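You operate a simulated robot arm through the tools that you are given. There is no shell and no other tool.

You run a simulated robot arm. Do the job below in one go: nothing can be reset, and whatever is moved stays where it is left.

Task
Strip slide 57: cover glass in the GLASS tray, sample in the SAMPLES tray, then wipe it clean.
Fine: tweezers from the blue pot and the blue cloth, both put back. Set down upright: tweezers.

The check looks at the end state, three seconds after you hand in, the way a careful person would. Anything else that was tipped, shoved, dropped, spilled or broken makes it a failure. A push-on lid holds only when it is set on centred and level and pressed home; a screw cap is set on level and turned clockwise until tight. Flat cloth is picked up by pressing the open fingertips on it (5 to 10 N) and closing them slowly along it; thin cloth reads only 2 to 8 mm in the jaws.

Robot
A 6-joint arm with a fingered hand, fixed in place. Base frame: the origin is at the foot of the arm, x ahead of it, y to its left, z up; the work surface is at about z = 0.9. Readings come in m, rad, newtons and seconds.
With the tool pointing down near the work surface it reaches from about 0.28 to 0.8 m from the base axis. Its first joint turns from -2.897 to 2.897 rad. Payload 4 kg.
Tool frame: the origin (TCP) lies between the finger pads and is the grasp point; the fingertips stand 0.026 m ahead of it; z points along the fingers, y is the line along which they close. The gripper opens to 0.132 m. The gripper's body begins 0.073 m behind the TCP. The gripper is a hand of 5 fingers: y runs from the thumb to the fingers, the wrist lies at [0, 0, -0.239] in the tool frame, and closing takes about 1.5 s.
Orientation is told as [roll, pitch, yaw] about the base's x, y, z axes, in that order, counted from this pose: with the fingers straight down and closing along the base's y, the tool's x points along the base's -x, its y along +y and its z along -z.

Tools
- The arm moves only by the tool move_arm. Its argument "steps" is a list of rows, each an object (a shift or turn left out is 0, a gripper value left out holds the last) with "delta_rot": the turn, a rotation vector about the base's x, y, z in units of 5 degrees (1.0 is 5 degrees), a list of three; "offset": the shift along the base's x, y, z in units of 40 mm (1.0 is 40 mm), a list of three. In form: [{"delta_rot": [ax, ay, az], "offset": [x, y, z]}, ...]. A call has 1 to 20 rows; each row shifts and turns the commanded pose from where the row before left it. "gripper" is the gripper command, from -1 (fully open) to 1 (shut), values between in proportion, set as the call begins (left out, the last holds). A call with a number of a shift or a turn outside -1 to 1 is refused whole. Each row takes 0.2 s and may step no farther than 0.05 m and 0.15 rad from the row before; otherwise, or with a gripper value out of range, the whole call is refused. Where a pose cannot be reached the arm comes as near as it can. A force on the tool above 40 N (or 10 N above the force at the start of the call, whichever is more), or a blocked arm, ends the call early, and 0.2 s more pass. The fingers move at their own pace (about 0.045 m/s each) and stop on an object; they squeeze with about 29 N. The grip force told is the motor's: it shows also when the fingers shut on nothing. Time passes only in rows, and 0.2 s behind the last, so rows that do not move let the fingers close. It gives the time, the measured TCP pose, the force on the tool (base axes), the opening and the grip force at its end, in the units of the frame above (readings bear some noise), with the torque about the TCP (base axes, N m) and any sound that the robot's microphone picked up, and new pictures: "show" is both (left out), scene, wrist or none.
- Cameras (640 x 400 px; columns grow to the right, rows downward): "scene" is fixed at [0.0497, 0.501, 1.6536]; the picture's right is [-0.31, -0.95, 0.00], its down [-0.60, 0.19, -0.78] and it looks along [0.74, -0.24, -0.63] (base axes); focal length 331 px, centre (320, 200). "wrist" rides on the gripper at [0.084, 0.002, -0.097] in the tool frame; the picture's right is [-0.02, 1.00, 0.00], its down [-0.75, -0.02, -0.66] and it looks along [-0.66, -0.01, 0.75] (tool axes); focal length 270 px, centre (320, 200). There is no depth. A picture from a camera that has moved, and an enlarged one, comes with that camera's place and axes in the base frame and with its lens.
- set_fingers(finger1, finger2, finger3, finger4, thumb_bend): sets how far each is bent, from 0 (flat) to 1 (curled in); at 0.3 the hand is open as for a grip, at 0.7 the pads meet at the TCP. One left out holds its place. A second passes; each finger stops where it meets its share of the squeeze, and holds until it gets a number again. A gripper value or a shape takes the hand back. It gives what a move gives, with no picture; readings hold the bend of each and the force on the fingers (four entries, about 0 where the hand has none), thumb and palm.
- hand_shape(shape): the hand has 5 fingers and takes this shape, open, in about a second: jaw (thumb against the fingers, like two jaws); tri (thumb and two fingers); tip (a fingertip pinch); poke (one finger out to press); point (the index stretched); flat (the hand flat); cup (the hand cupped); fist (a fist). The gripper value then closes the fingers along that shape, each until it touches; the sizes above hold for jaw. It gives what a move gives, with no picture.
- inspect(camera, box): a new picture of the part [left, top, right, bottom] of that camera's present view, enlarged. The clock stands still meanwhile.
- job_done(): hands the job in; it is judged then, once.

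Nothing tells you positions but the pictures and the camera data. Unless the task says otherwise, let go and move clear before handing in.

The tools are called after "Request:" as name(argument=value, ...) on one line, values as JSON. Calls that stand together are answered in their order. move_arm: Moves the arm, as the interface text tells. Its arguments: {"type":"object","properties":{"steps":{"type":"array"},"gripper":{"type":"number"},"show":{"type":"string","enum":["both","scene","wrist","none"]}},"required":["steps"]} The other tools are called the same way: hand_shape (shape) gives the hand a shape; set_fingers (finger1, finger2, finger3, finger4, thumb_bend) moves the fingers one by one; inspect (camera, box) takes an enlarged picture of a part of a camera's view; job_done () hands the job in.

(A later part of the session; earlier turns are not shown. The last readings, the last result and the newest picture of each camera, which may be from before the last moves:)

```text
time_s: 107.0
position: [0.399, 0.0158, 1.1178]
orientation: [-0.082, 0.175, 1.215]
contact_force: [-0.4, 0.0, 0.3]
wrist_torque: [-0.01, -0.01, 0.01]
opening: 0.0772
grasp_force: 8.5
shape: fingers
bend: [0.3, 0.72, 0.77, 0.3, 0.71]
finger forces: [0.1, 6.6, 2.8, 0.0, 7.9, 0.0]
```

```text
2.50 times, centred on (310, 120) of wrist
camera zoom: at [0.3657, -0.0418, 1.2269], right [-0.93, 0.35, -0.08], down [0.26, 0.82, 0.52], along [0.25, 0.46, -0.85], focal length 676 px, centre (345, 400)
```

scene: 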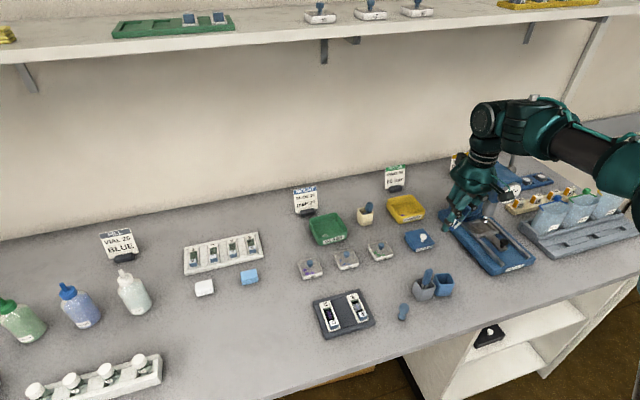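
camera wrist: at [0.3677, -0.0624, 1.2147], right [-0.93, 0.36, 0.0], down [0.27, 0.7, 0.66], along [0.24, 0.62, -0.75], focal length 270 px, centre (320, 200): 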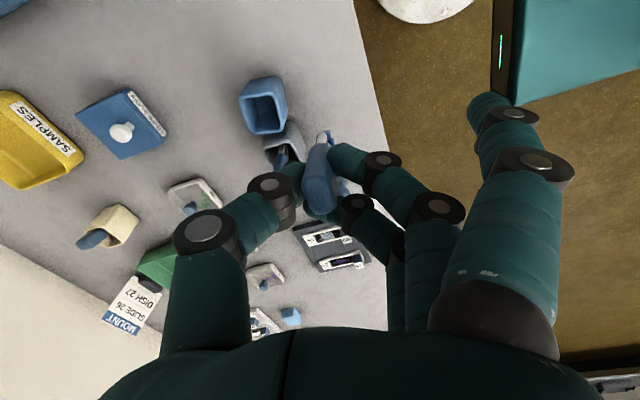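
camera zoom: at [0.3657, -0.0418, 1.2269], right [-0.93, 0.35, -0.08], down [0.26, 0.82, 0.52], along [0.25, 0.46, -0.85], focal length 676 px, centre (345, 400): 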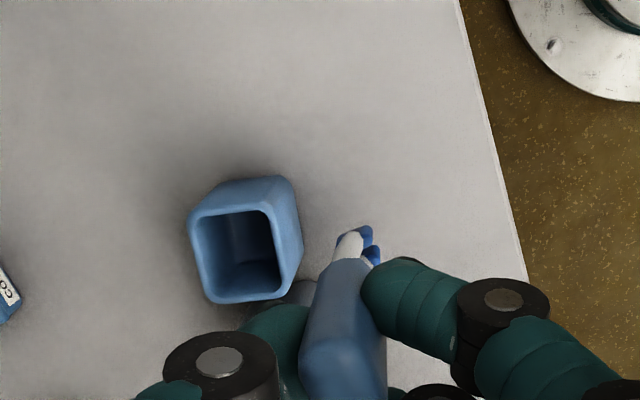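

Request:
move_arm(steps=[{"delta_rot": [-0.5, -0.7, 0]}, {}], show="none")

Request:
inspect(camera="scene", box=[445, 245, 485, 285])

Request:
inspect(camera="wrist", box=[290, 110, 390, 190])

```text
time_s: 107.6
position: [0.4005, 0.0147, 1.1194]
orientation: [-0.158, 0.193, 1.203]
contact_force: [-1.0, 0.5, 1.4]
wrist_torque: [0.0, -0.01, 0.0]
opening: 0.0773
grasp_force: 8.9
shape: fingers
bend: [0.3, 0.72, 0.77, 0.3, 0.71]
finger forces: [0.0, 6.7, 2.9, 0.0, 7.9, 0.1]
```

```text
10.00 times, centred on (465, 265) of scene
camera zoom: at [0.0497, 0.501, 1.6536], right [-0.31, -0.95, 0.0], down [-0.6, 0.19, -0.78], along [0.74, -0.24, -0.63], focal length 3307 px, centre (-1130, -450)
```

zoom: 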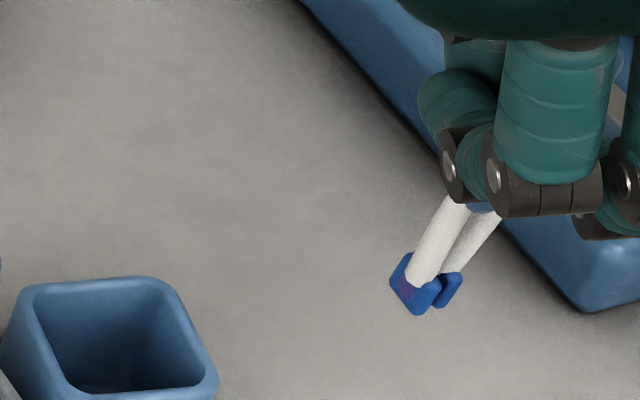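

```text
5.00 times, centred on (340, 150) of wrist
camera zoom: at [0.3586, -0.037, 1.2274], right [-0.93, 0.35, -0.16], down [0.23, 0.84, 0.5], along [0.3, 0.42, -0.85], focal length 1351 px, centre (220, 450)
```

zoom: 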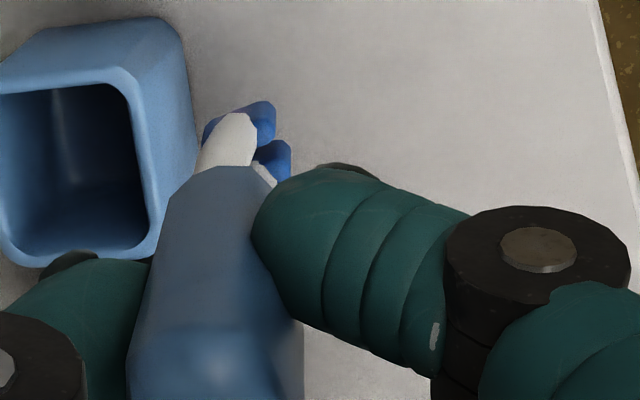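

Request:
move_arm(steps=[{"delta_rot": [0, 0.6, 0], "offset": [0.4, 0.08, 0]}, {"offset": [0.45, 0.09, 0]}, {"offset": [0.45, 0.09, 0]}, {"offset": [0.4, 0.09, 0]}, {}], show="none")

Request:
inspect(camera="scene", box=[410, 235, 480, 300])

Request:
inspect(camera="wrist", box=[230, 60, 390, 200])

```text
time_s: 108.8
position: [0.4592, 0.0415, 1.0966]
orientation: [-0.108, 0.21, 1.213]
contact_force: [-0.4, -0.2, 0.0]
wrist_torque: [0.02, -0.02, 0.03]
opening: 0.0773
grasp_force: 8.9
shape: fingers
bend: [0.3, 0.72, 0.77, 0.3, 0.71]
finger forces: [0.0, 6.7, 2.7, 0.0, 7.7, 0.1]
out of reach, approached as far as the arm can: row 1, 3, 4
```

```text
6.15 times, centred on (445, 268) of scene
camera zoom: at [0.0497, 0.501, 1.6536], right [-0.31, -0.95, 0.0], down [-0.6, 0.19, -0.78], along [0.74, -0.24, -0.63], focal length 2035 px, centre (-449, -215)
```

zoom: 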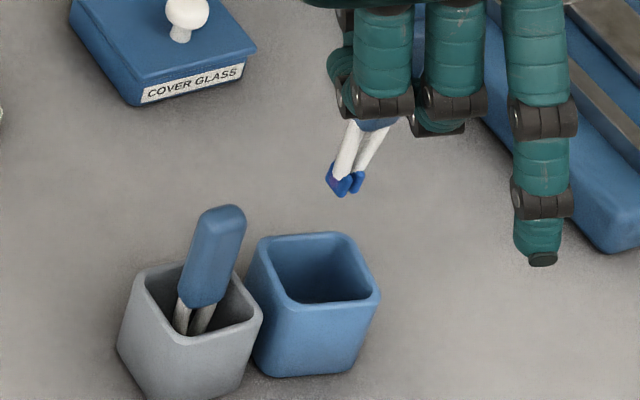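

```text
2.86 times, centred on (310, 130) of wrist
camera zoom: at [0.4251, -0.0113, 1.2076], right [-0.93, 0.35, -0.11], down [0.25, 0.84, 0.48], along [0.26, 0.42, -0.87], focal length 772 px, centre (349, 400)
```

zoom: 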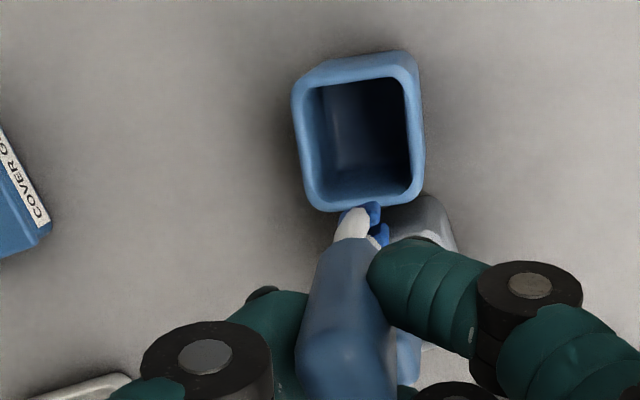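

The arm is limited with this yaw and tilt here. I try the opposite side instead, turning the hand the other way so the fingers come to the +x side, clear of the grey pot.

Request:
move_arm(steps=[{"offset": [0, -0.3, 0.5]}, {"offset": [-0.2, -0.4, 0.4], "delta_rot": [0, 0, -1]}, {"offset": [-0.2, -0.3, 0], "delta_rot": [0, 0, -1]}, {"delta_rot": [0, 0, -1]}, {"delta_rot": [0, 0, -1]}, {"delta_rot": [0, 0, -1]}, {"delta_rot": [0, 0, -1]}, {"delta_rot": [0, 0, -1]}, {"delta_rot": [0, 0, -1]}, {"delta_rot": [0, 0, -1]}, {"delta_rot": [0, 0, -1]}, {"delta_rot": [0, 0, -1]}, {"delta_rot": [0, 0, -1]}, {"delta_rot": [0, 0, -1]}, {"delta_rot": [0, 0, -1]}, {"delta_rot": [0, 0, -1]}, {"delta_rot": [0, 0, -1]}, {"delta_rot": [0, 0, -1]}, {}], show="both")

```text
time_s: 112.8
position: [0.436, 0.0111, 1.1149]
orientation: [-0.104, 0.215, -0.268]
contact_force: [-0.1, -0.1, -0.1]
wrist_torque: [-0.01, 0.02, 0.0]
opening: 0.0774
grasp_force: 8.3
shape: fingers
bend: [0.3, 0.72, 0.77, 0.3, 0.71]
finger forces: [0.0, 6.5, 2.8, 0.0, 7.8, 0.0]
out of reach, approached as far as the arm can: row 1
camera wrist: at [0.3786, 0.0401, 1.227], right [0.26, 0.96, -0.11], down [0.86, -0.18, 0.48], along [0.44, -0.22, -0.87], focal length 270 px, centre (320, 200)
```

scene: 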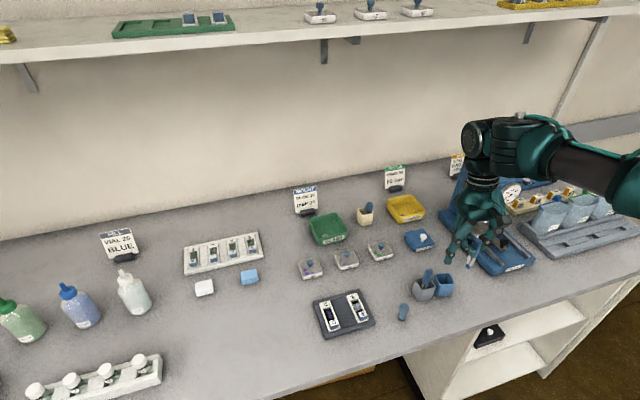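
wrist: 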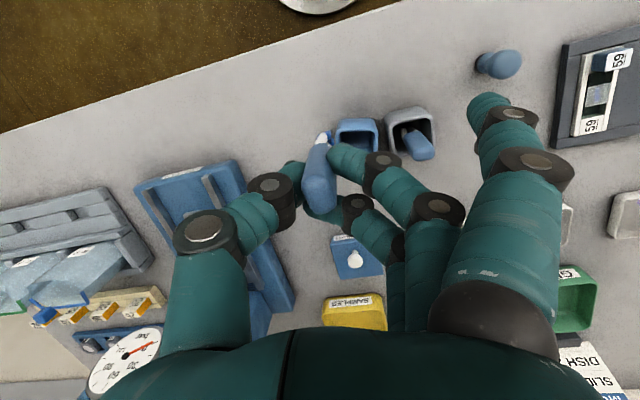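

Request:
move_arm(steps=[{"delta_rot": [0, 0, -1]}, {"delta_rot": [0, 0, -1]}, {"delta_rot": [0, 0, -1]}, {"delta_rot": [0, 0, -1]}, {"delta_rot": [0, 0, -1]}, {"delta_rot": [0, 0, -1]}, {"delta_rot": [0, 0, -1]}, {"delta_rot": [0, 0, -1]}, {"delta_rot": [0, 0, -1]}, {"delta_rot": [0, 0, -1]}, {"delta_rot": [0, 0, -1]}, {"delta_rot": [0, 0, -1]}, {"delta_rot": [0, 0, -1]}, {"delta_rot": [0, 0, -1]}, {"delta_rot": [0, 0, -1]}, {}], show="both")

Request:
inspect(camera="scene", box=[410, 225, 490, 300])

Request:
inspect(camera="wrist", box=[260, 70, 420, 210])

```text
time_s: 116.2
position: [0.4361, 0.0101, 1.1161]
orientation: [-0.105, 0.217, -1.578]
contact_force: [0.5, 0.9, -0.3]
wrist_torque: [-0.01, -0.02, 0.01]
opening: 0.0773
grasp_force: 8.6
shape: fingers
bend: [0.3, 0.72, 0.77, 0.3, 0.71]
finger forces: [0.0, 6.5, 2.8, 0.0, 7.9, 0.1]
camera wrist: at [0.4476, 0.0742, 1.2272], right [0.99, 0.0, -0.11], down [0.05, -0.88, 0.48], along [-0.1, -0.48, -0.87], focal length 270 px, centre (320, 200)
```

scene: 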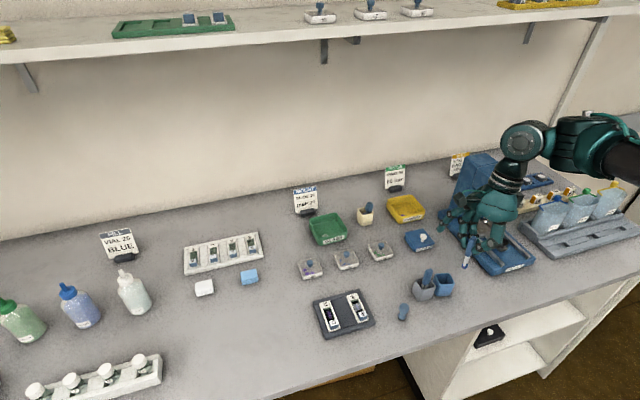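
wrist: 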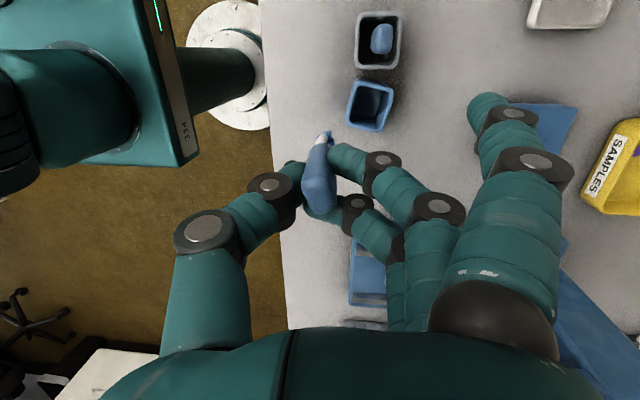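

```text
5.33 times, centred on (450, 262) of scene
camera zoom: at [0.0497, 0.501, 1.6536], right [-0.31, -0.95, 0.0], down [-0.6, 0.19, -0.78], along [0.74, -0.24, -0.63], focal length 1764 px, centre (-373, -133)
```

zoom: 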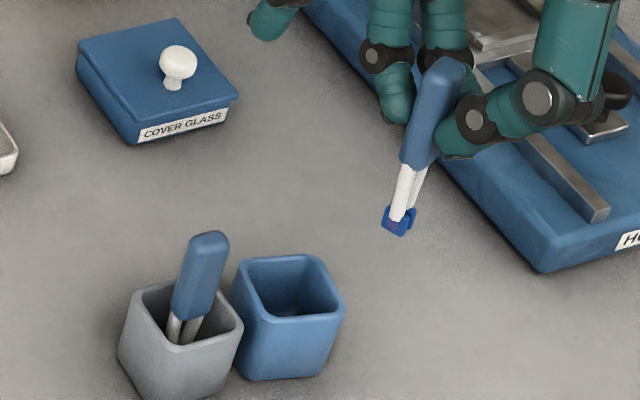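

```text
2.86 times, centred on (340, 140) of wrist
camera zoom: at [0.4476, 0.0742, 1.2272], right [0.99, 0.0, -0.11], down [0.05, -0.88, 0.48], along [-0.1, -0.48, -0.87], focal length 772 px, centre (263, 371)
```

zoom: 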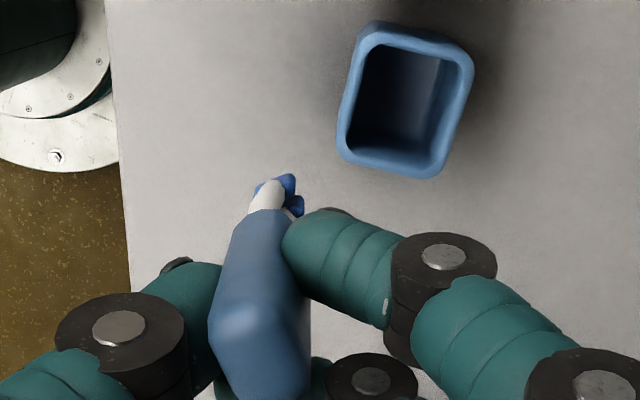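

Yaw -90° is reachable here. The tweezers lean a few degrees; I correct that and look again.

Request:
move_arm(steps=[{"delta_rot": [0.24, -0.52, 0]}, {"delta_rot": [0.24, -0.52, 0]}, {}], show="none")

Request:
inspect(camera="scene", box=[415, 225, 485, 300])

Request:
inspect(camera="wrist", box=[260, 60, 420, 200])

```text
time_s: 117.0
position: [0.4367, 0.01, 1.1148]
orientation: [-0.01, 0.258, -1.553]
contact_force: [0.6, 0.4, 0.8]
wrist_torque: [0.02, 0.0, 0.01]
opening: 0.077
grasp_force: 9.0
shape: fingers
bend: [0.3, 0.72, 0.77, 0.3, 0.71]
finger forces: [0.0, 6.5, 2.5, 0.0, 7.8, 0.0]
```

```text
5.33 times, centred on (450, 262) of scene
camera zoom: at [0.0497, 0.501, 1.6536], right [-0.31, -0.95, 0.0], down [-0.6, 0.19, -0.78], along [0.74, -0.24, -0.63], focal length 1764 px, centre (-373, -133)
```

zoom: 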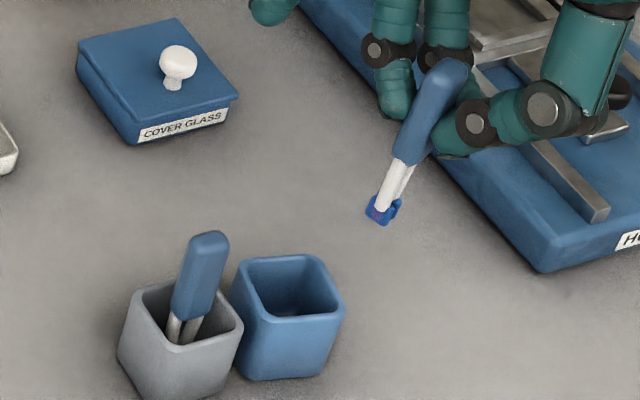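

```text
2.86 times, centred on (340, 130) of wrist
camera zoom: at [0.4371, 0.0693, 1.2302], right [1.0, 0.0, -0.02], down [0.01, -0.9, 0.44], along [-0.01, -0.44, -0.9], focal length 772 px, centre (263, 400)
```

zoom: 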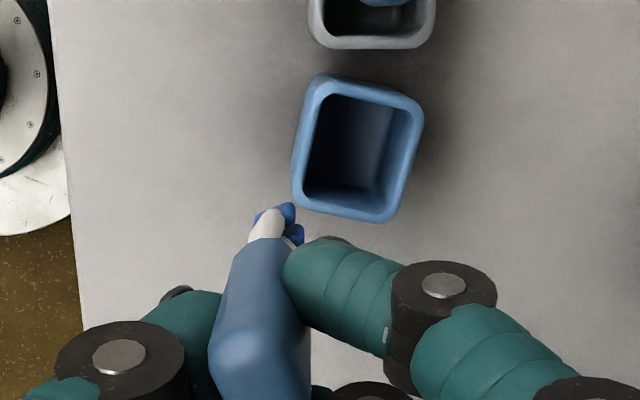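

Now the tweezers are vertical within 1-2°. The pot's centre is (+25, +7) mm from the tips; I move over it and lower part-way.

Request:
move_arm(steps=[{"offset": [0.32, 0.08, -0.2]}, {"offset": [0.32, 0.08, -0.5]}, {"offset": [0, 0, -0.6]}, {}], show="none")

Request:
inspect(camera="scene", box=[415, 240, 475, 300])

Request:
inspect(camera="wrist", box=[260, 60, 400, 180])

```text
time_s: 118.0
position: [0.4634, 0.0163, 1.0626]
orientation: [-0.011, 0.256, -1.552]
contact_force: [0.1, -0.9, -0.5]
wrist_torque: [-0.01, -0.02, 0.01]
opening: 0.077
grasp_force: 8.1
shape: fingers
bend: [0.3, 0.72, 0.77, 0.3, 0.71]
finger forces: [0.0, 6.5, 2.7, 0.0, 7.8, 0.1]
```

```text
6.67 times, centred on (445, 270) of scene
camera zoom: at [0.0497, 0.501, 1.6536], right [-0.31, -0.95, 0.0], down [-0.6, 0.19, -0.78], along [0.74, -0.24, -0.63], focal length 2205 px, centre (-513, -267)
```

zoom: 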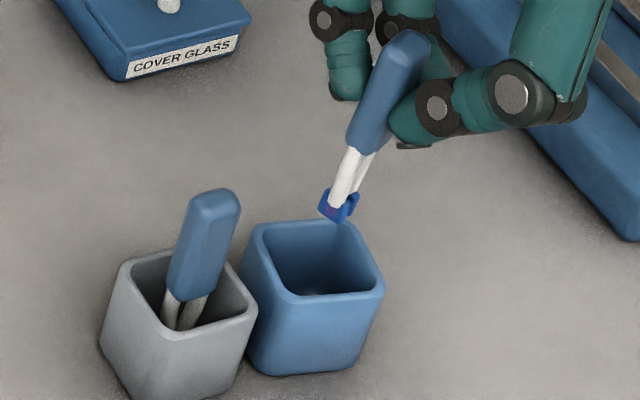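

```text
3.33 times, centred on (330, 120) of wrist
camera zoom: at [0.4633, 0.0758, 1.1781], right [1.0, 0.0, -0.02], down [0.01, -0.9, 0.45], along [-0.01, -0.45, -0.9], focal length 901 px, centre (287, 467)
```

zoom: 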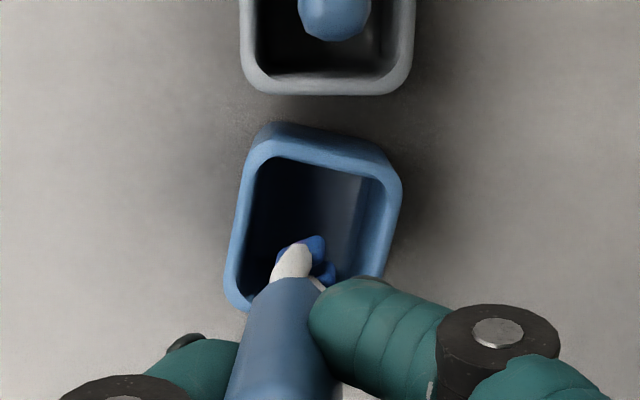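

Request:
move_arm(steps=[{"offset": [0.05, 0.11, -0.25]}, {"offset": [0, 0, -0.35]}, {}], show="none")

Request:
inspect(camera="scene", box=[415, 240, 475, 300])

Request:
inspect(camera="wrist", box=[260, 60, 400, 180])

```text
time_s: 118.8
position: [0.4636, 0.0207, 1.0401]
orientation: [-0.01, 0.256, -1.552]
contact_force: [0.3, 0.9, -1.2]
wrist_torque: [0.0, -0.02, 0.01]
opening: 0.0773
grasp_force: 8.5
shape: fingers
bend: [0.3, 0.72, 0.77, 0.3, 0.71]
finger forces: [0.1, 6.5, 2.6, 0.1, 7.7, 0.1]
```

```text
6.67 times, centred on (445, 270) of scene
camera zoom: at [0.0497, 0.501, 1.6536], right [-0.31, -0.95, 0.0], down [-0.6, 0.19, -0.78], along [0.74, -0.24, -0.63], focal length 2205 px, centre (-513, -267)
```

zoom: 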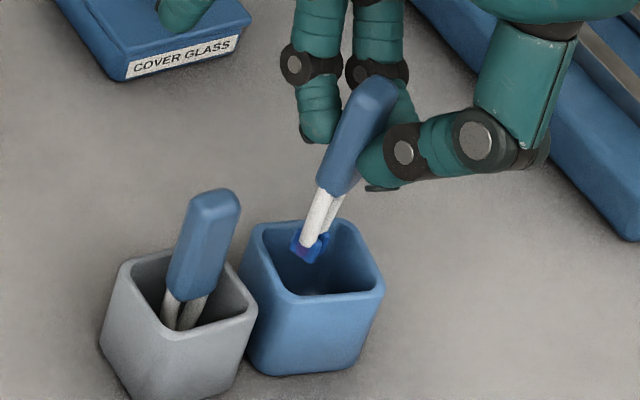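

```text
3.33 times, centred on (330, 120) of wrist
camera zoom: at [0.4652, 0.0806, 1.154], right [1.0, 0.0, -0.02], down [0.01, -0.9, 0.45], along [-0.01, -0.45, -0.9], focal length 901 px, centre (287, 467)
```

zoom: 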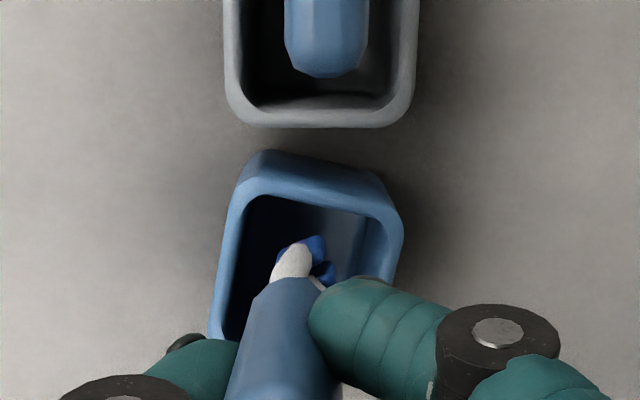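

The tips are centred over the pot's opening. I lower them inside.

Request:
move_arm(steps=[{"offset": [0, 0, -0.35]}, {"offset": [0, 0, -0.35]}, {"offset": [0, 0, -0.25]}, {}], show="none")

Request:
inspect(camera="scene", box=[415, 240, 475, 300])

Request:
inspect(camera="wrist", box=[240, 60, 400, 200])

```text
time_s: 119.8
position: [0.4636, 0.022, 1.0009]
orientation: [-0.012, 0.256, -1.553]
contact_force: [-0.8, 0.5, -1.6]
wrist_torque: [0.0, 0.02, 0.03]
opening: 0.0771
grasp_force: 8.4
shape: fingers
bend: [0.3, 0.72, 0.77, 0.3, 0.71]
finger forces: [0.0, 6.5, 2.7, 0.0, 7.8, 0.0]
```

```text
6.67 times, centred on (445, 270) of scene
camera zoom: at [0.0497, 0.501, 1.6536], right [-0.31, -0.95, 0.0], down [-0.6, 0.19, -0.78], along [0.74, -0.24, -0.63], focal length 2205 px, centre (-513, -267)
```

zoom: 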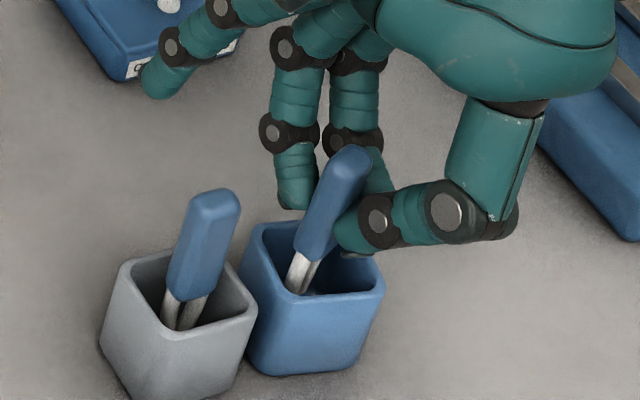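

```text
2.86 times, centred on (320, 130) of wrist
camera zoom: at [0.4651, 0.0801, 1.1156], right [1.0, 0.0, -0.02], down [0.01, -0.9, 0.45], along [-0.01, -0.45, -0.9], focal length 772 px, centre (320, 400)
```

zoom: 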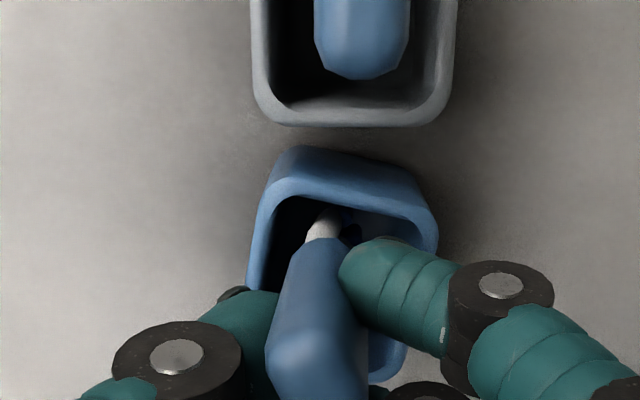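

The tips are inside the pot. I push gently towards -y in small steps, and then compare the pot with its original place.

Request:
move_arm(steps=[{"offset": [0, -0.1, 0]}, {"offset": [0, -0.1, 0]}, {"offset": [0, -0.1, 0]}, {"offset": [0, -0.1, 0]}, {"offset": [0, -0.1, 0]}, {}], show="none")

Request:
inspect(camera="scene", box=[415, 240, 475, 300])

Request:
inspect(camera="wrist", box=[240, 60, 400, 200])

```text
time_s: 121.2
position: [0.4646, 0.0016, 1.0002]
orientation: [-0.01, 0.257, -1.553]
contact_force: [0.3, 1.0, -0.6]
wrist_torque: [0.04, -0.01, 0.01]
opening: 0.077
grasp_force: 8.3
shape: fingers
bend: [0.3, 0.72, 0.76, 0.3, 0.71]
finger forces: [0.1, 6.7, 2.8, 0.0, 7.8, 0.0]
```

```text
6.67 times, centred on (445, 270) of scene
camera zoom: at [0.0497, 0.501, 1.6536], right [-0.31, -0.95, 0.0], down [-0.6, 0.19, -0.78], along [0.74, -0.24, -0.63], focal length 2205 px, centre (-513, -267)
```

zoom: 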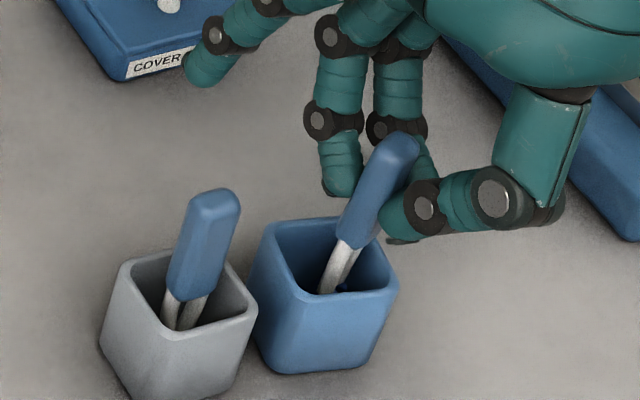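

```text
2.86 times, centred on (320, 130) of wrist
camera zoom: at [0.465, 0.0603, 1.1159], right [1.0, 0.0, -0.02], down [0.01, -0.9, 0.45], along [-0.01, -0.45, -0.9], focal length 772 px, centre (320, 400)
```

zoom: 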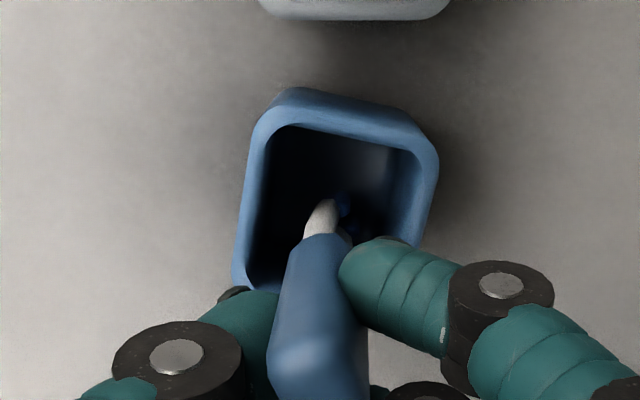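

The pot follows without tipping. I continue.

Request:
move_arm(steps=[{"offset": [0, -0.1, 0]}, {"offset": [0, -0.1, 0]}, {"offset": [0, -0.1, 0]}, {"offset": [0, -0.1, 0]}, {"offset": [0, -0.1, 0]}, {"offset": [0, -0.1, 0]}, {}], show="none")

Request:
inspect(camera="scene", box=[425, 245, 485, 305])

Request:
inspect(camera="wrist", box=[240, 60, 400, 200])

```text
time_s: 122.8
position: [0.4647, -0.0236, 1.0009]
orientation: [-0.012, 0.257, -1.553]
contact_force: [-0.4, 0.8, -0.2]
wrist_torque: [0.03, 0.0, 0.0]
opening: 0.0773
grasp_force: 8.9
shape: fingers
bend: [0.3, 0.72, 0.76, 0.3, 0.71]
finger forces: [0.0, 6.8, 3.1, 0.0, 7.7, 0.0]
```

```text
6.67 times, centred on (455, 275) of scene
camera zoom: at [0.0497, 0.501, 1.6536], right [-0.31, -0.95, 0.0], down [-0.6, 0.19, -0.78], along [0.74, -0.24, -0.63], focal length 2205 px, centre (-580, -300)
```

zoom: 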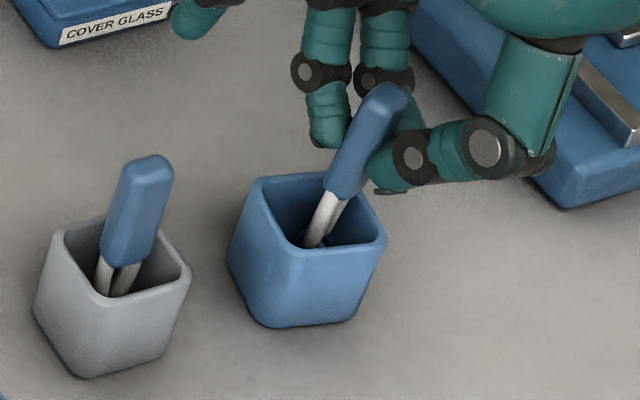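

```text
2.86 times, centred on (320, 130) of wrist
camera zoom: at [0.4649, 0.036, 1.1162], right [1.0, 0.0, -0.02], down [0.01, -0.9, 0.45], along [-0.01, -0.45, -0.9], focal length 772 px, centre (320, 400)
```

zoom: 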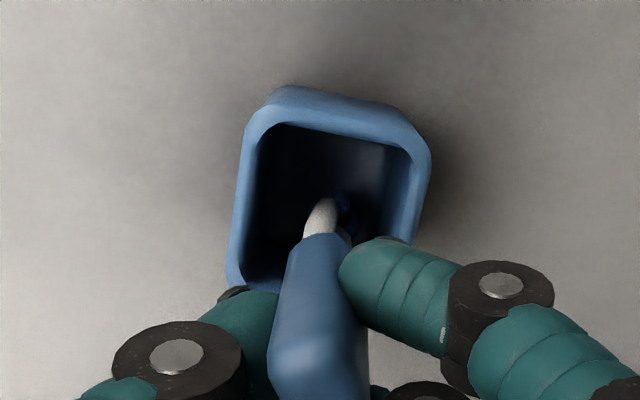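

The pot needs about 15 mm more to -y, ~5 mm to +x and a slight counter-clockwise turn. I shift the contact point a little towards me and push on.

Request:
move_arm(steps=[{"offset": [0, 0.1, 0]}, {"offset": [-0.17, 0, 0]}, {"offset": [0, -0.1, 0]}, {"offset": [0, -0.1, 0]}, {"offset": [0, -0.1, 0]}, {"offset": [0, -0.1, 0]}, {}], show="none")

Request:
inspect(camera="scene", box=[425, 245, 485, 305])

Request:
inspect(camera="wrist", box=[240, 60, 400, 200])

```text
time_s: 124.4
position: [0.458, -0.0342, 1.0008]
orientation: [-0.01, 0.257, -1.555]
contact_force: [0.6, 0.9, -0.1]
wrist_torque: [-0.01, -0.03, -0.01]
opening: 0.0773
grasp_force: 9.3
shape: fingers
bend: [0.3, 0.72, 0.76, 0.3, 0.71]
finger forces: [0.0, 6.8, 3.3, 0.1, 7.7, 0.0]
```

```text
6.67 times, centred on (455, 275) of scene
camera zoom: at [0.0497, 0.501, 1.6536], right [-0.31, -0.95, 0.0], down [-0.6, 0.19, -0.78], along [0.74, -0.24, -0.63], focal length 2205 px, centre (-580, -300)
```

zoom: 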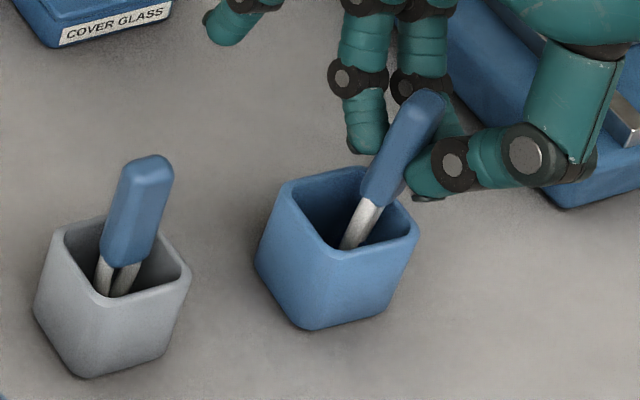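

```text
2.86 times, centred on (320, 130) of wrist
camera zoom: at [0.4579, 0.0242, 1.1161], right [1.0, 0.0, -0.02], down [0.01, -0.9, 0.45], along [-0.01, -0.45, -0.9], focal length 772 px, centre (320, 400)
```

zoom: 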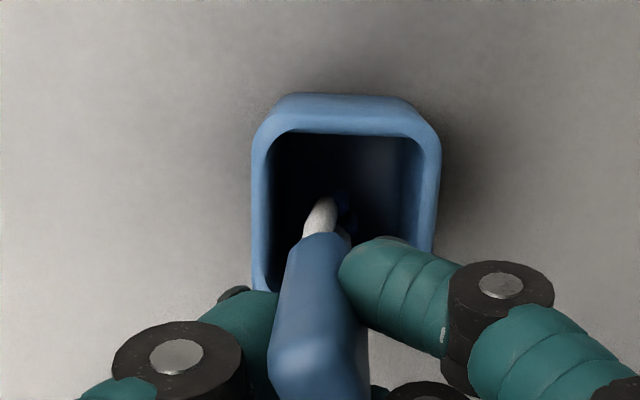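

Orientation is right and y is right; the pot needs about 9 mm towards +x. I move the tips to the middle and push the far wall.

Request:
move_arm(steps=[{"offset": [0, 0.1, 0]}, {"offset": [0, 0.1, 0]}, {"offset": [0.1, 0, 0]}, {"offset": [0.1, 0, 0]}, {"offset": [0.1, 0, 0]}, {"offset": [0.08, 0, 0]}, {}], show="none")

Request:
inspect(camera="scene", box=[425, 245, 485, 305])

Request:
inspect(camera="wrist", box=[240, 60, 400, 200])

```text
time_s: 126.0
position: [0.4732, -0.0263, 1.0014]
orientation: [-0.011, 0.258, -1.554]
contact_force: [-1.1, -0.6, -0.1]
wrist_torque: [0.0, 0.03, 0.03]
opening: 0.0773
grasp_force: 8.6
shape: fingers
bend: [0.3, 0.72, 0.76, 0.3, 0.71]
finger forces: [0.0, 6.5, 3.6, 0.1, 7.9, 0.0]
```

```text
6.67 times, centred on (455, 275) of scene
camera zoom: at [0.0497, 0.501, 1.6536], right [-0.31, -0.95, 0.0], down [-0.6, 0.19, -0.78], along [0.74, -0.24, -0.63], focal length 2205 px, centre (-580, -300)
```

zoom: 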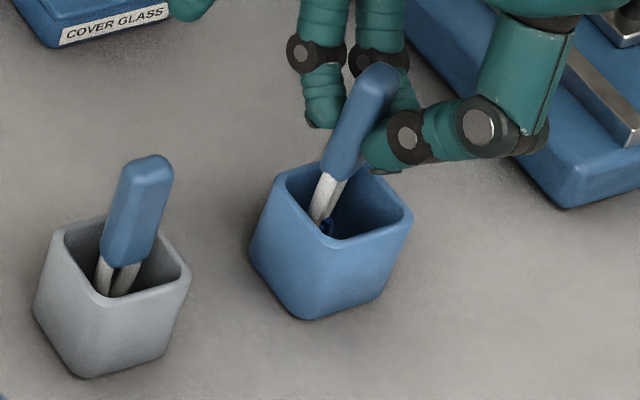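

```text
2.86 times, centred on (320, 130) of wrist
camera zoom: at [0.4735, 0.032, 1.1165], right [1.0, 0.0, -0.02], down [0.01, -0.9, 0.45], along [-0.01, -0.45, -0.9], focal length 772 px, centre (320, 400)
```

zoom: 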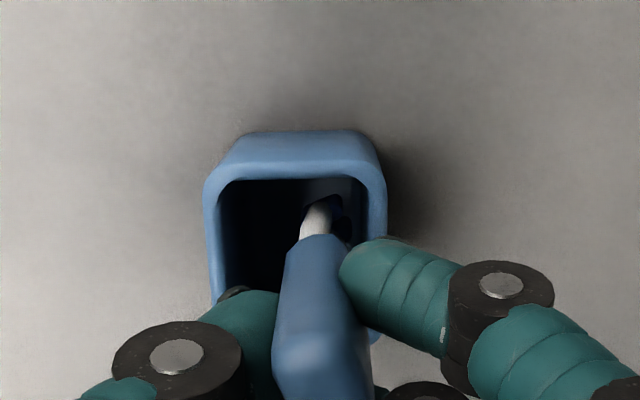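

Request:
move_arm(steps=[{"offset": [0.05, 0, 0]}, {"offset": [0.04, 0, 0]}, {}], show="none")

Request:
inspect(camera="scene", box=[430, 250, 480, 300])

Request:
inspect(camera="wrist", box=[240, 60, 400, 200])

```text
time_s: 126.8
position: [0.4773, -0.0269, 1.0026]
orientation: [-0.012, 0.259, -1.554]
contact_force: [-0.7, 0.7, 0.2]
wrist_torque: [0.03, 0.01, -0.01]
opening: 0.0772
grasp_force: 8.5
shape: fingers
bend: [0.3, 0.72, 0.76, 0.3, 0.71]
finger forces: [0.1, 6.3, 3.4, 0.1, 8.0, 0.0]
```

```text
8.00 times, centred on (455, 275) of scene
camera zoom: at [0.0497, 0.501, 1.6536], right [-0.31, -0.95, 0.0], down [-0.6, 0.19, -0.78], along [0.74, -0.24, -0.63], focal length 2646 px, centre (-760, -400)
```

zoom: 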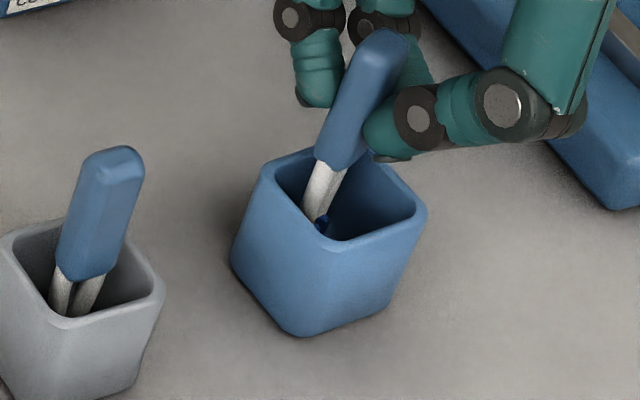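

```text
2.86 times, centred on (320, 130) of wrist
camera zoom: at [0.4768, 0.0321, 1.1162], right [1.0, 0.0, -0.02], down [0.01, -0.9, 0.44], along [-0.01, -0.45, -0.9], focal length 772 px, centre (320, 400)
```

zoom: 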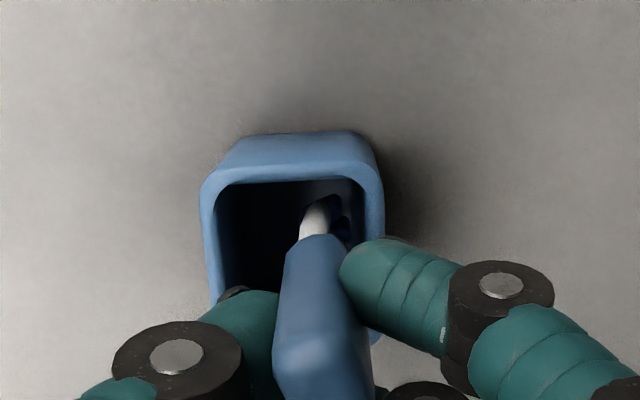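

The pot matches its original place within about 1 mm. I bring the tips to the middle of the pot and lower them to the floor.

Request:
move_arm(steps=[{"offset": [-0.08, 0, 0]}, {"offset": [-0.08, 0, 0]}, {"offset": [-0.08, 0, 0]}, {}], show="none")

Request:
move_arm(steps=[{"offset": [0, 0, -0.08]}, {"offset": [0, 0, -0.05]}, {}], show="none")

Request:
inspect(camera="scene", box=[430, 250, 480, 300])

Request:
inspect(camera="wrist", box=[240, 60, 400, 200])

```text
time_s: 127.8
position: [0.4655, -0.0267, 1.0021]
orientation: [-0.013, 0.256, -1.554]
contact_force: [1.5, -0.6, 0.6]
wrist_torque: [-0.01, -0.02, -0.01]
opening: 0.0772
grasp_force: 8.9
shape: fingers
bend: [0.3, 0.72, 0.76, 0.3, 0.71]
finger forces: [0.1, 6.4, 3.7, 0.0, 7.7, 0.0]
```

```text
time_s: 128.6
position: [0.4663, -0.0263, 0.9952]
orientation: [-0.011, 0.256, -1.554]
contact_force: [-0.2, -0.1, -0.2]
wrist_torque: [0.01, 0.01, -0.01]
opening: 0.0774
grasp_force: 9.0
shape: fingers
bend: [0.3, 0.72, 0.76, 0.3, 0.71]
finger forces: [0.0, 6.5, 3.6, 0.1, 7.7, 0.1]
```

```text
8.00 times, centred on (455, 275) of scene
camera zoom: at [0.0497, 0.501, 1.6536], right [-0.31, -0.95, 0.0], down [-0.6, 0.19, -0.78], along [0.74, -0.24, -0.63], focal length 2646 px, centre (-760, -400)
```

zoom: 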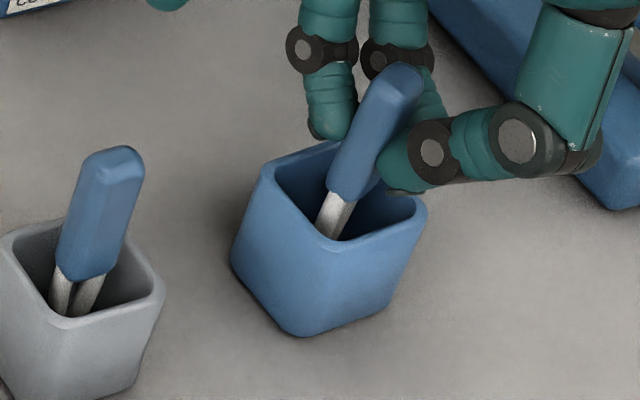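

```text
2.86 times, centred on (320, 130) of wrist
camera zoom: at [0.4672, 0.0324, 1.1109], right [1.0, 0.0, -0.02], down [0.01, -0.9, 0.45], along [-0.01, -0.45, -0.9], focal length 772 px, centre (320, 400)
```

zoom: 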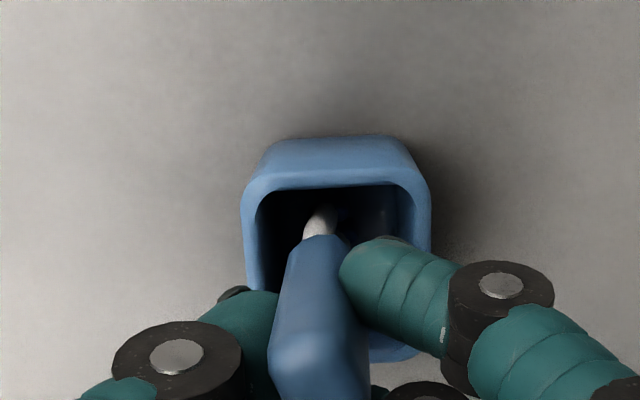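

Request:
move_arm(steps=[{"offset": [0, 0, -0.05]}, {}], show="none")

Request:
move_arm(steps=[{"offset": [0, 0, -0.04]}, {}], show="none")

Request:
move_arm(steps=[{"offset": [0, 0, -0.03]}, {}], show="none")

```text
time_s: 129.2
position: [0.4668, -0.0267, 0.9935]
orientation: [-0.012, 0.256, -1.555]
contact_force: [-0.4, 1.3, 0.4]
wrist_torque: [0.02, 0.0, 0.0]
opening: 0.0769
grasp_force: 8.9
shape: fingers
bend: [0.3, 0.72, 0.76, 0.3, 0.71]
finger forces: [0.0, 6.4, 3.6, 0.1, 7.7, 0.1]
```

```text
time_s: 129.8
position: [0.4661, -0.0271, 0.992]
orientation: [-0.012, 0.256, -1.553]
contact_force: [0.1, 0.4, -0.5]
wrist_torque: [0.02, 0.0, -0.01]
opening: 0.077
grasp_force: 8.8
shape: fingers
bend: [0.3, 0.72, 0.76, 0.3, 0.71]
finger forces: [0.1, 6.5, 3.5, 0.0, 7.7, 0.0]
```

```text
time_s: 130.4
position: [0.4667, -0.0266, 0.9926]
orientation: [-0.012, 0.257, -1.554]
contact_force: [-0.6, -0.5, -0.4]
wrist_torque: [0.01, 0.01, 0.02]
opening: 0.0772
grasp_force: 9.1
shape: fingers
bend: [0.3, 0.72, 0.76, 0.3, 0.71]
finger forces: [0.0, 6.5, 3.7, 0.0, 7.7, 0.0]
```

Request:
move_arm(steps=[{"offset": [0, 0, -0.03]}, {}], show="none")

Request:
move_arm(steps=[{"offset": [0, 0, -0.03]}, {}], show="none")

Request:
move_arm(steps=[{"offset": [0, 0, -0.03]}, {}], show="none")

Request:
inspect(camera="scene", box=[430, 250, 480, 300])

```text
time_s: 131.0
position: [0.4669, -0.0268, 0.9885]
orientation: [-0.013, 0.257, -1.553]
contact_force: [-0.4, 0.0, -1.2]
wrist_torque: [0.02, -0.01, 0.02]
opening: 0.0775
grasp_force: 9.2
shape: fingers
bend: [0.3, 0.72, 0.76, 0.3, 0.71]
finger forces: [0.0, 6.5, 3.6, 0.0, 7.7, 0.0]
```

```text
time_s: 131.6
position: [0.4658, -0.0272, 0.9882]
orientation: [-0.01, 0.257, -1.553]
contact_force: [-0.5, 0.5, 2.9]
wrist_torque: [0.03, -0.02, -0.04]
opening: 0.0769
grasp_force: 8.4
shape: fingers
bend: [0.3, 0.72, 0.77, 0.3, 0.71]
finger forces: [0.1, 6.8, 3.2, 0.1, 7.9, 0.0]
```

```text
time_s: 132.2
position: [0.4662, -0.0266, 0.9878]
orientation: [-0.01, 0.256, -1.553]
contact_force: [0.0, -0.3, 11.1]
wrist_torque: [0.1, 0.01, 0.0]
opening: 0.077
grasp_force: 9.3
shape: fingers
bend: [0.3, 0.72, 0.77, 0.3, 0.71]
finger forces: [0.0, 9.1, 0.1, 0.0, 9.9, 0.0]
```

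```text
8.00 times, centred on (455, 275) of scene
camera zoom: at [0.0497, 0.501, 1.6536], right [-0.31, -0.95, 0.0], down [-0.6, 0.19, -0.78], along [0.74, -0.24, -0.63], focal length 2646 px, centre (-760, -400)
```

zoom: 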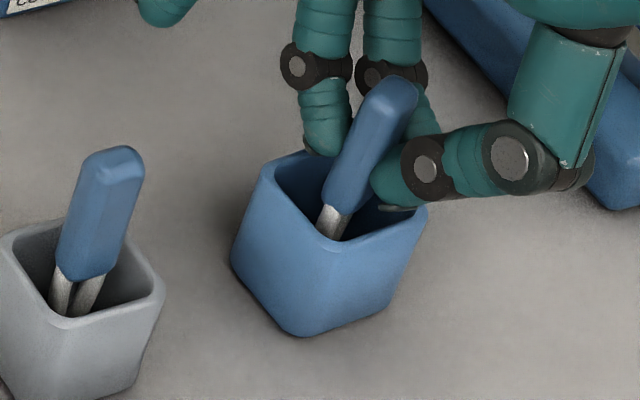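

Request:
move_arm(steps=[{"offset": [0, 0, 0.035]}, {}], show="none")

Request:
inspect(camera="wrist", box=[260, 100, 380, 220])

Request:
inspect(camera="scene", box=[445, 255, 475, 285])

```text
time_s: 132.8
position: [0.4661, -0.0266, 0.988]
orientation: [-0.011, 0.255, -1.554]
contact_force: [0.0, 0.0, 1.4]
wrist_torque: [0.02, -0.02, 0.03]
opening: 0.0768
grasp_force: 9.7
shape: fingers
bend: [0.3, 0.72, 0.76, 0.3, 0.71]
finger forces: [0.0, 7.8, 3.5, 0.1, 8.7, 0.1]
```

```text
3.33 times, centred on (320, 160) of wrist
camera zoom: at [0.4671, 0.0321, 1.1036], right [1.0, 0.0, -0.02], down [0.01, -0.9, 0.45], along [-0.02, -0.45, -0.9], focal length 901 px, centre (320, 333)
```

zoom: 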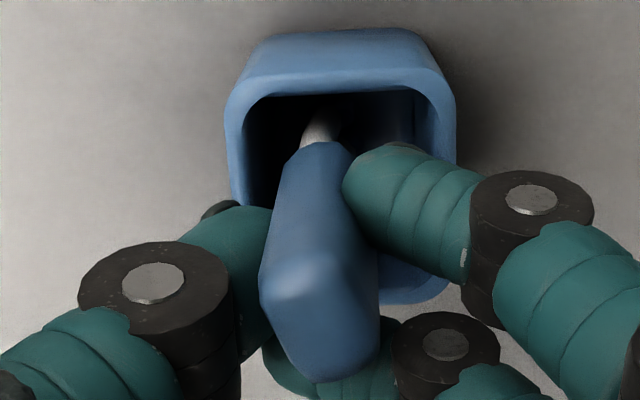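

```text
13.33 times, centred on (460, 270) of scene
camera zoom: at [0.0497, 0.501, 1.6536], right [-0.31, -0.95, 0.0], down [-0.6, 0.19, -0.78], along [0.74, -0.24, -0.63], focal length 4409 px, centre (-1547, -733)
```

zoom: 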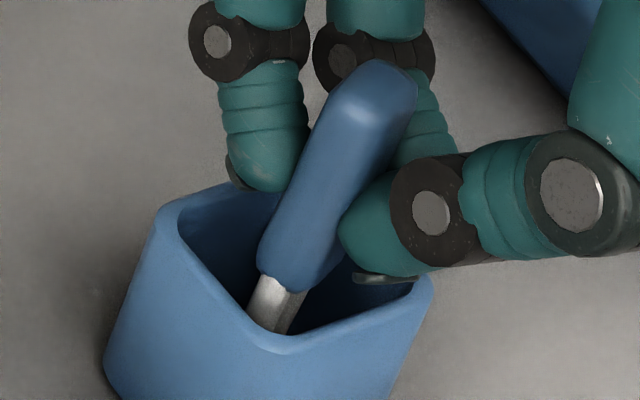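

The tweezers lean about 3° in y after the pushing. I lift a millimetre, correct the tilt about the tips, and set them down again.

Request:
move_arm(steps=[{"offset": [0, 0, 0.05]}, {"offset": [0, 0.0925, 0], "delta_rot": [-0.5, 0, 0]}, {}], show="none")

Request:
inspect(camera="scene", box=[445, 255, 475, 285])

Request:
inspect(camera="wrist", box=[260, 100, 380, 220])

```text
time_s: 133.6
position: [0.4673, -0.0226, 0.9914]
orientation: [-0.012, 0.213, -1.555]
contact_force: [0.2, 0.8, -0.5]
wrist_torque: [0.0, 0.0, -0.05]
opening: 0.077
grasp_force: 9.8
shape: fingers
bend: [0.3, 0.72, 0.76, 0.3, 0.71]
finger forces: [0.0, 7.2, 3.9, 0.0, 8.3, 0.0]
```

```text
13.33 times, centred on (460, 270) of scene
camera zoom: at [0.0497, 0.501, 1.6536], right [-0.31, -0.95, 0.0], down [-0.6, 0.19, -0.78], along [0.74, -0.24, -0.63], focal length 4409 px, centre (-1547, -733)
```

zoom: 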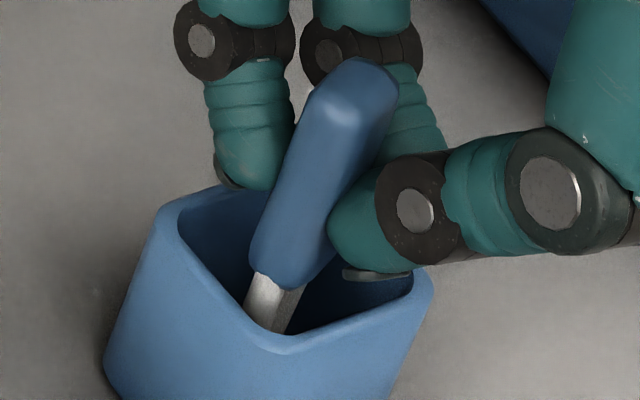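

```text
3.33 times, centred on (320, 160) of wrist
camera zoom: at [0.4672, 0.041, 1.1033], right [1.0, 0.0, -0.02], down [0.01, -0.88, 0.48], along [-0.01, -0.48, -0.88], focal length 901 px, centre (320, 333)
```

zoom: 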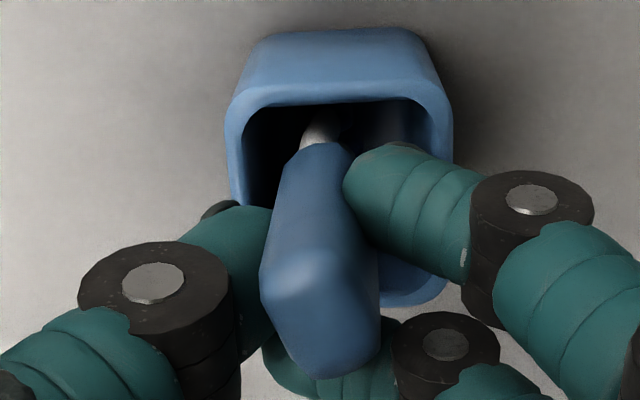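

Now it looks upright, like the original. I set the tips on the floor lightly.

Request:
move_arm(steps=[{"offset": [0, 0, -0.04]}, {}], show="none")

Request:
move_arm(steps=[{"offset": [0, 0, -0.02]}, {}], show="none")

```text
time_s: 134.2
position: [0.4662, -0.0233, 0.9884]
orientation: [-0.012, 0.212, -1.554]
contact_force: [-0.5, 0.5, -0.2]
wrist_torque: [-0.01, -0.04, 0.03]
opening: 0.0767
grasp_force: 9.0
shape: fingers
bend: [0.3, 0.72, 0.76, 0.3, 0.71]
finger forces: [0.1, 7.2, 3.9, 0.0, 8.2, 0.1]
```

```text
time_s: 134.8
position: [0.4664, -0.0226, 0.9889]
orientation: [-0.012, 0.214, -1.552]
contact_force: [0.3, 0.6, 2.8]
wrist_torque: [0.02, -0.01, 0.0]
opening: 0.0768
grasp_force: 9.7
shape: fingers
bend: [0.3, 0.72, 0.76, 0.3, 0.71]
finger forces: [0.1, 7.2, 3.5, 0.1, 8.6, 0.0]
```

Light contact (2.8 N). I release in two stages: first ease the grip, then open all three digits together.

Request:
set_fingers(finger2=0.715, finger3=0.755, thumb_bend=0.71)

Request:
inspect(camera="scene", box=[445, 255, 475, 285])

Request:
inspect(camera="wrist", box=[260, 100, 380, 220])

```text
time_s: 135.8
position: [0.4665, -0.0237, 0.9888]
orientation: [-0.012, 0.213, -1.552]
contact_force: [0.6, 0.4, 6.7]
wrist_torque: [0.07, 0.01, 0.03]
opening: 0.0777
grasp_force: 6.1
shape: fingers
bend: [0.3, 0.7, 0.75, 0.3, 0.7]
finger forces: [0.1, 4.7, 2.5, 0.0, 4.4, 0.0]
```

```text
13.33 times, centred on (460, 270) of scene
camera zoom: at [0.0497, 0.501, 1.6536], right [-0.31, -0.95, 0.0], down [-0.6, 0.19, -0.78], along [0.74, -0.24, -0.63], focal length 4409 px, centre (-1547, -733)
```

zoom: 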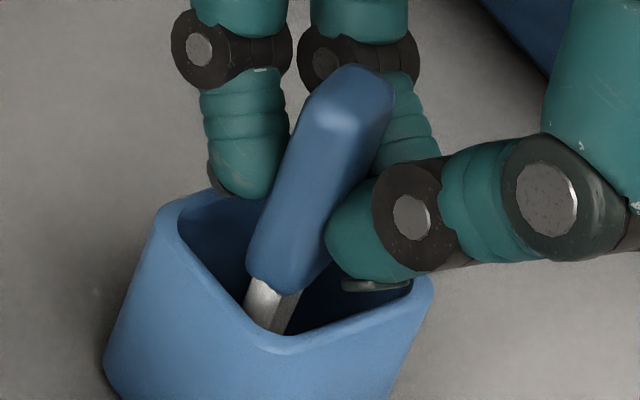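

```text
3.33 times, centred on (320, 160) of wrist
camera zoom: at [0.4673, 0.0408, 1.1013], right [1.0, 0.0, -0.02], down [0.01, -0.88, 0.48], along [-0.01, -0.48, -0.88], focal length 901 px, centre (320, 333)
```

zoom: 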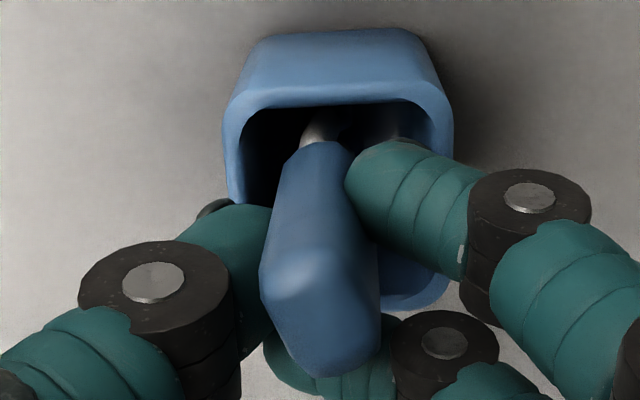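

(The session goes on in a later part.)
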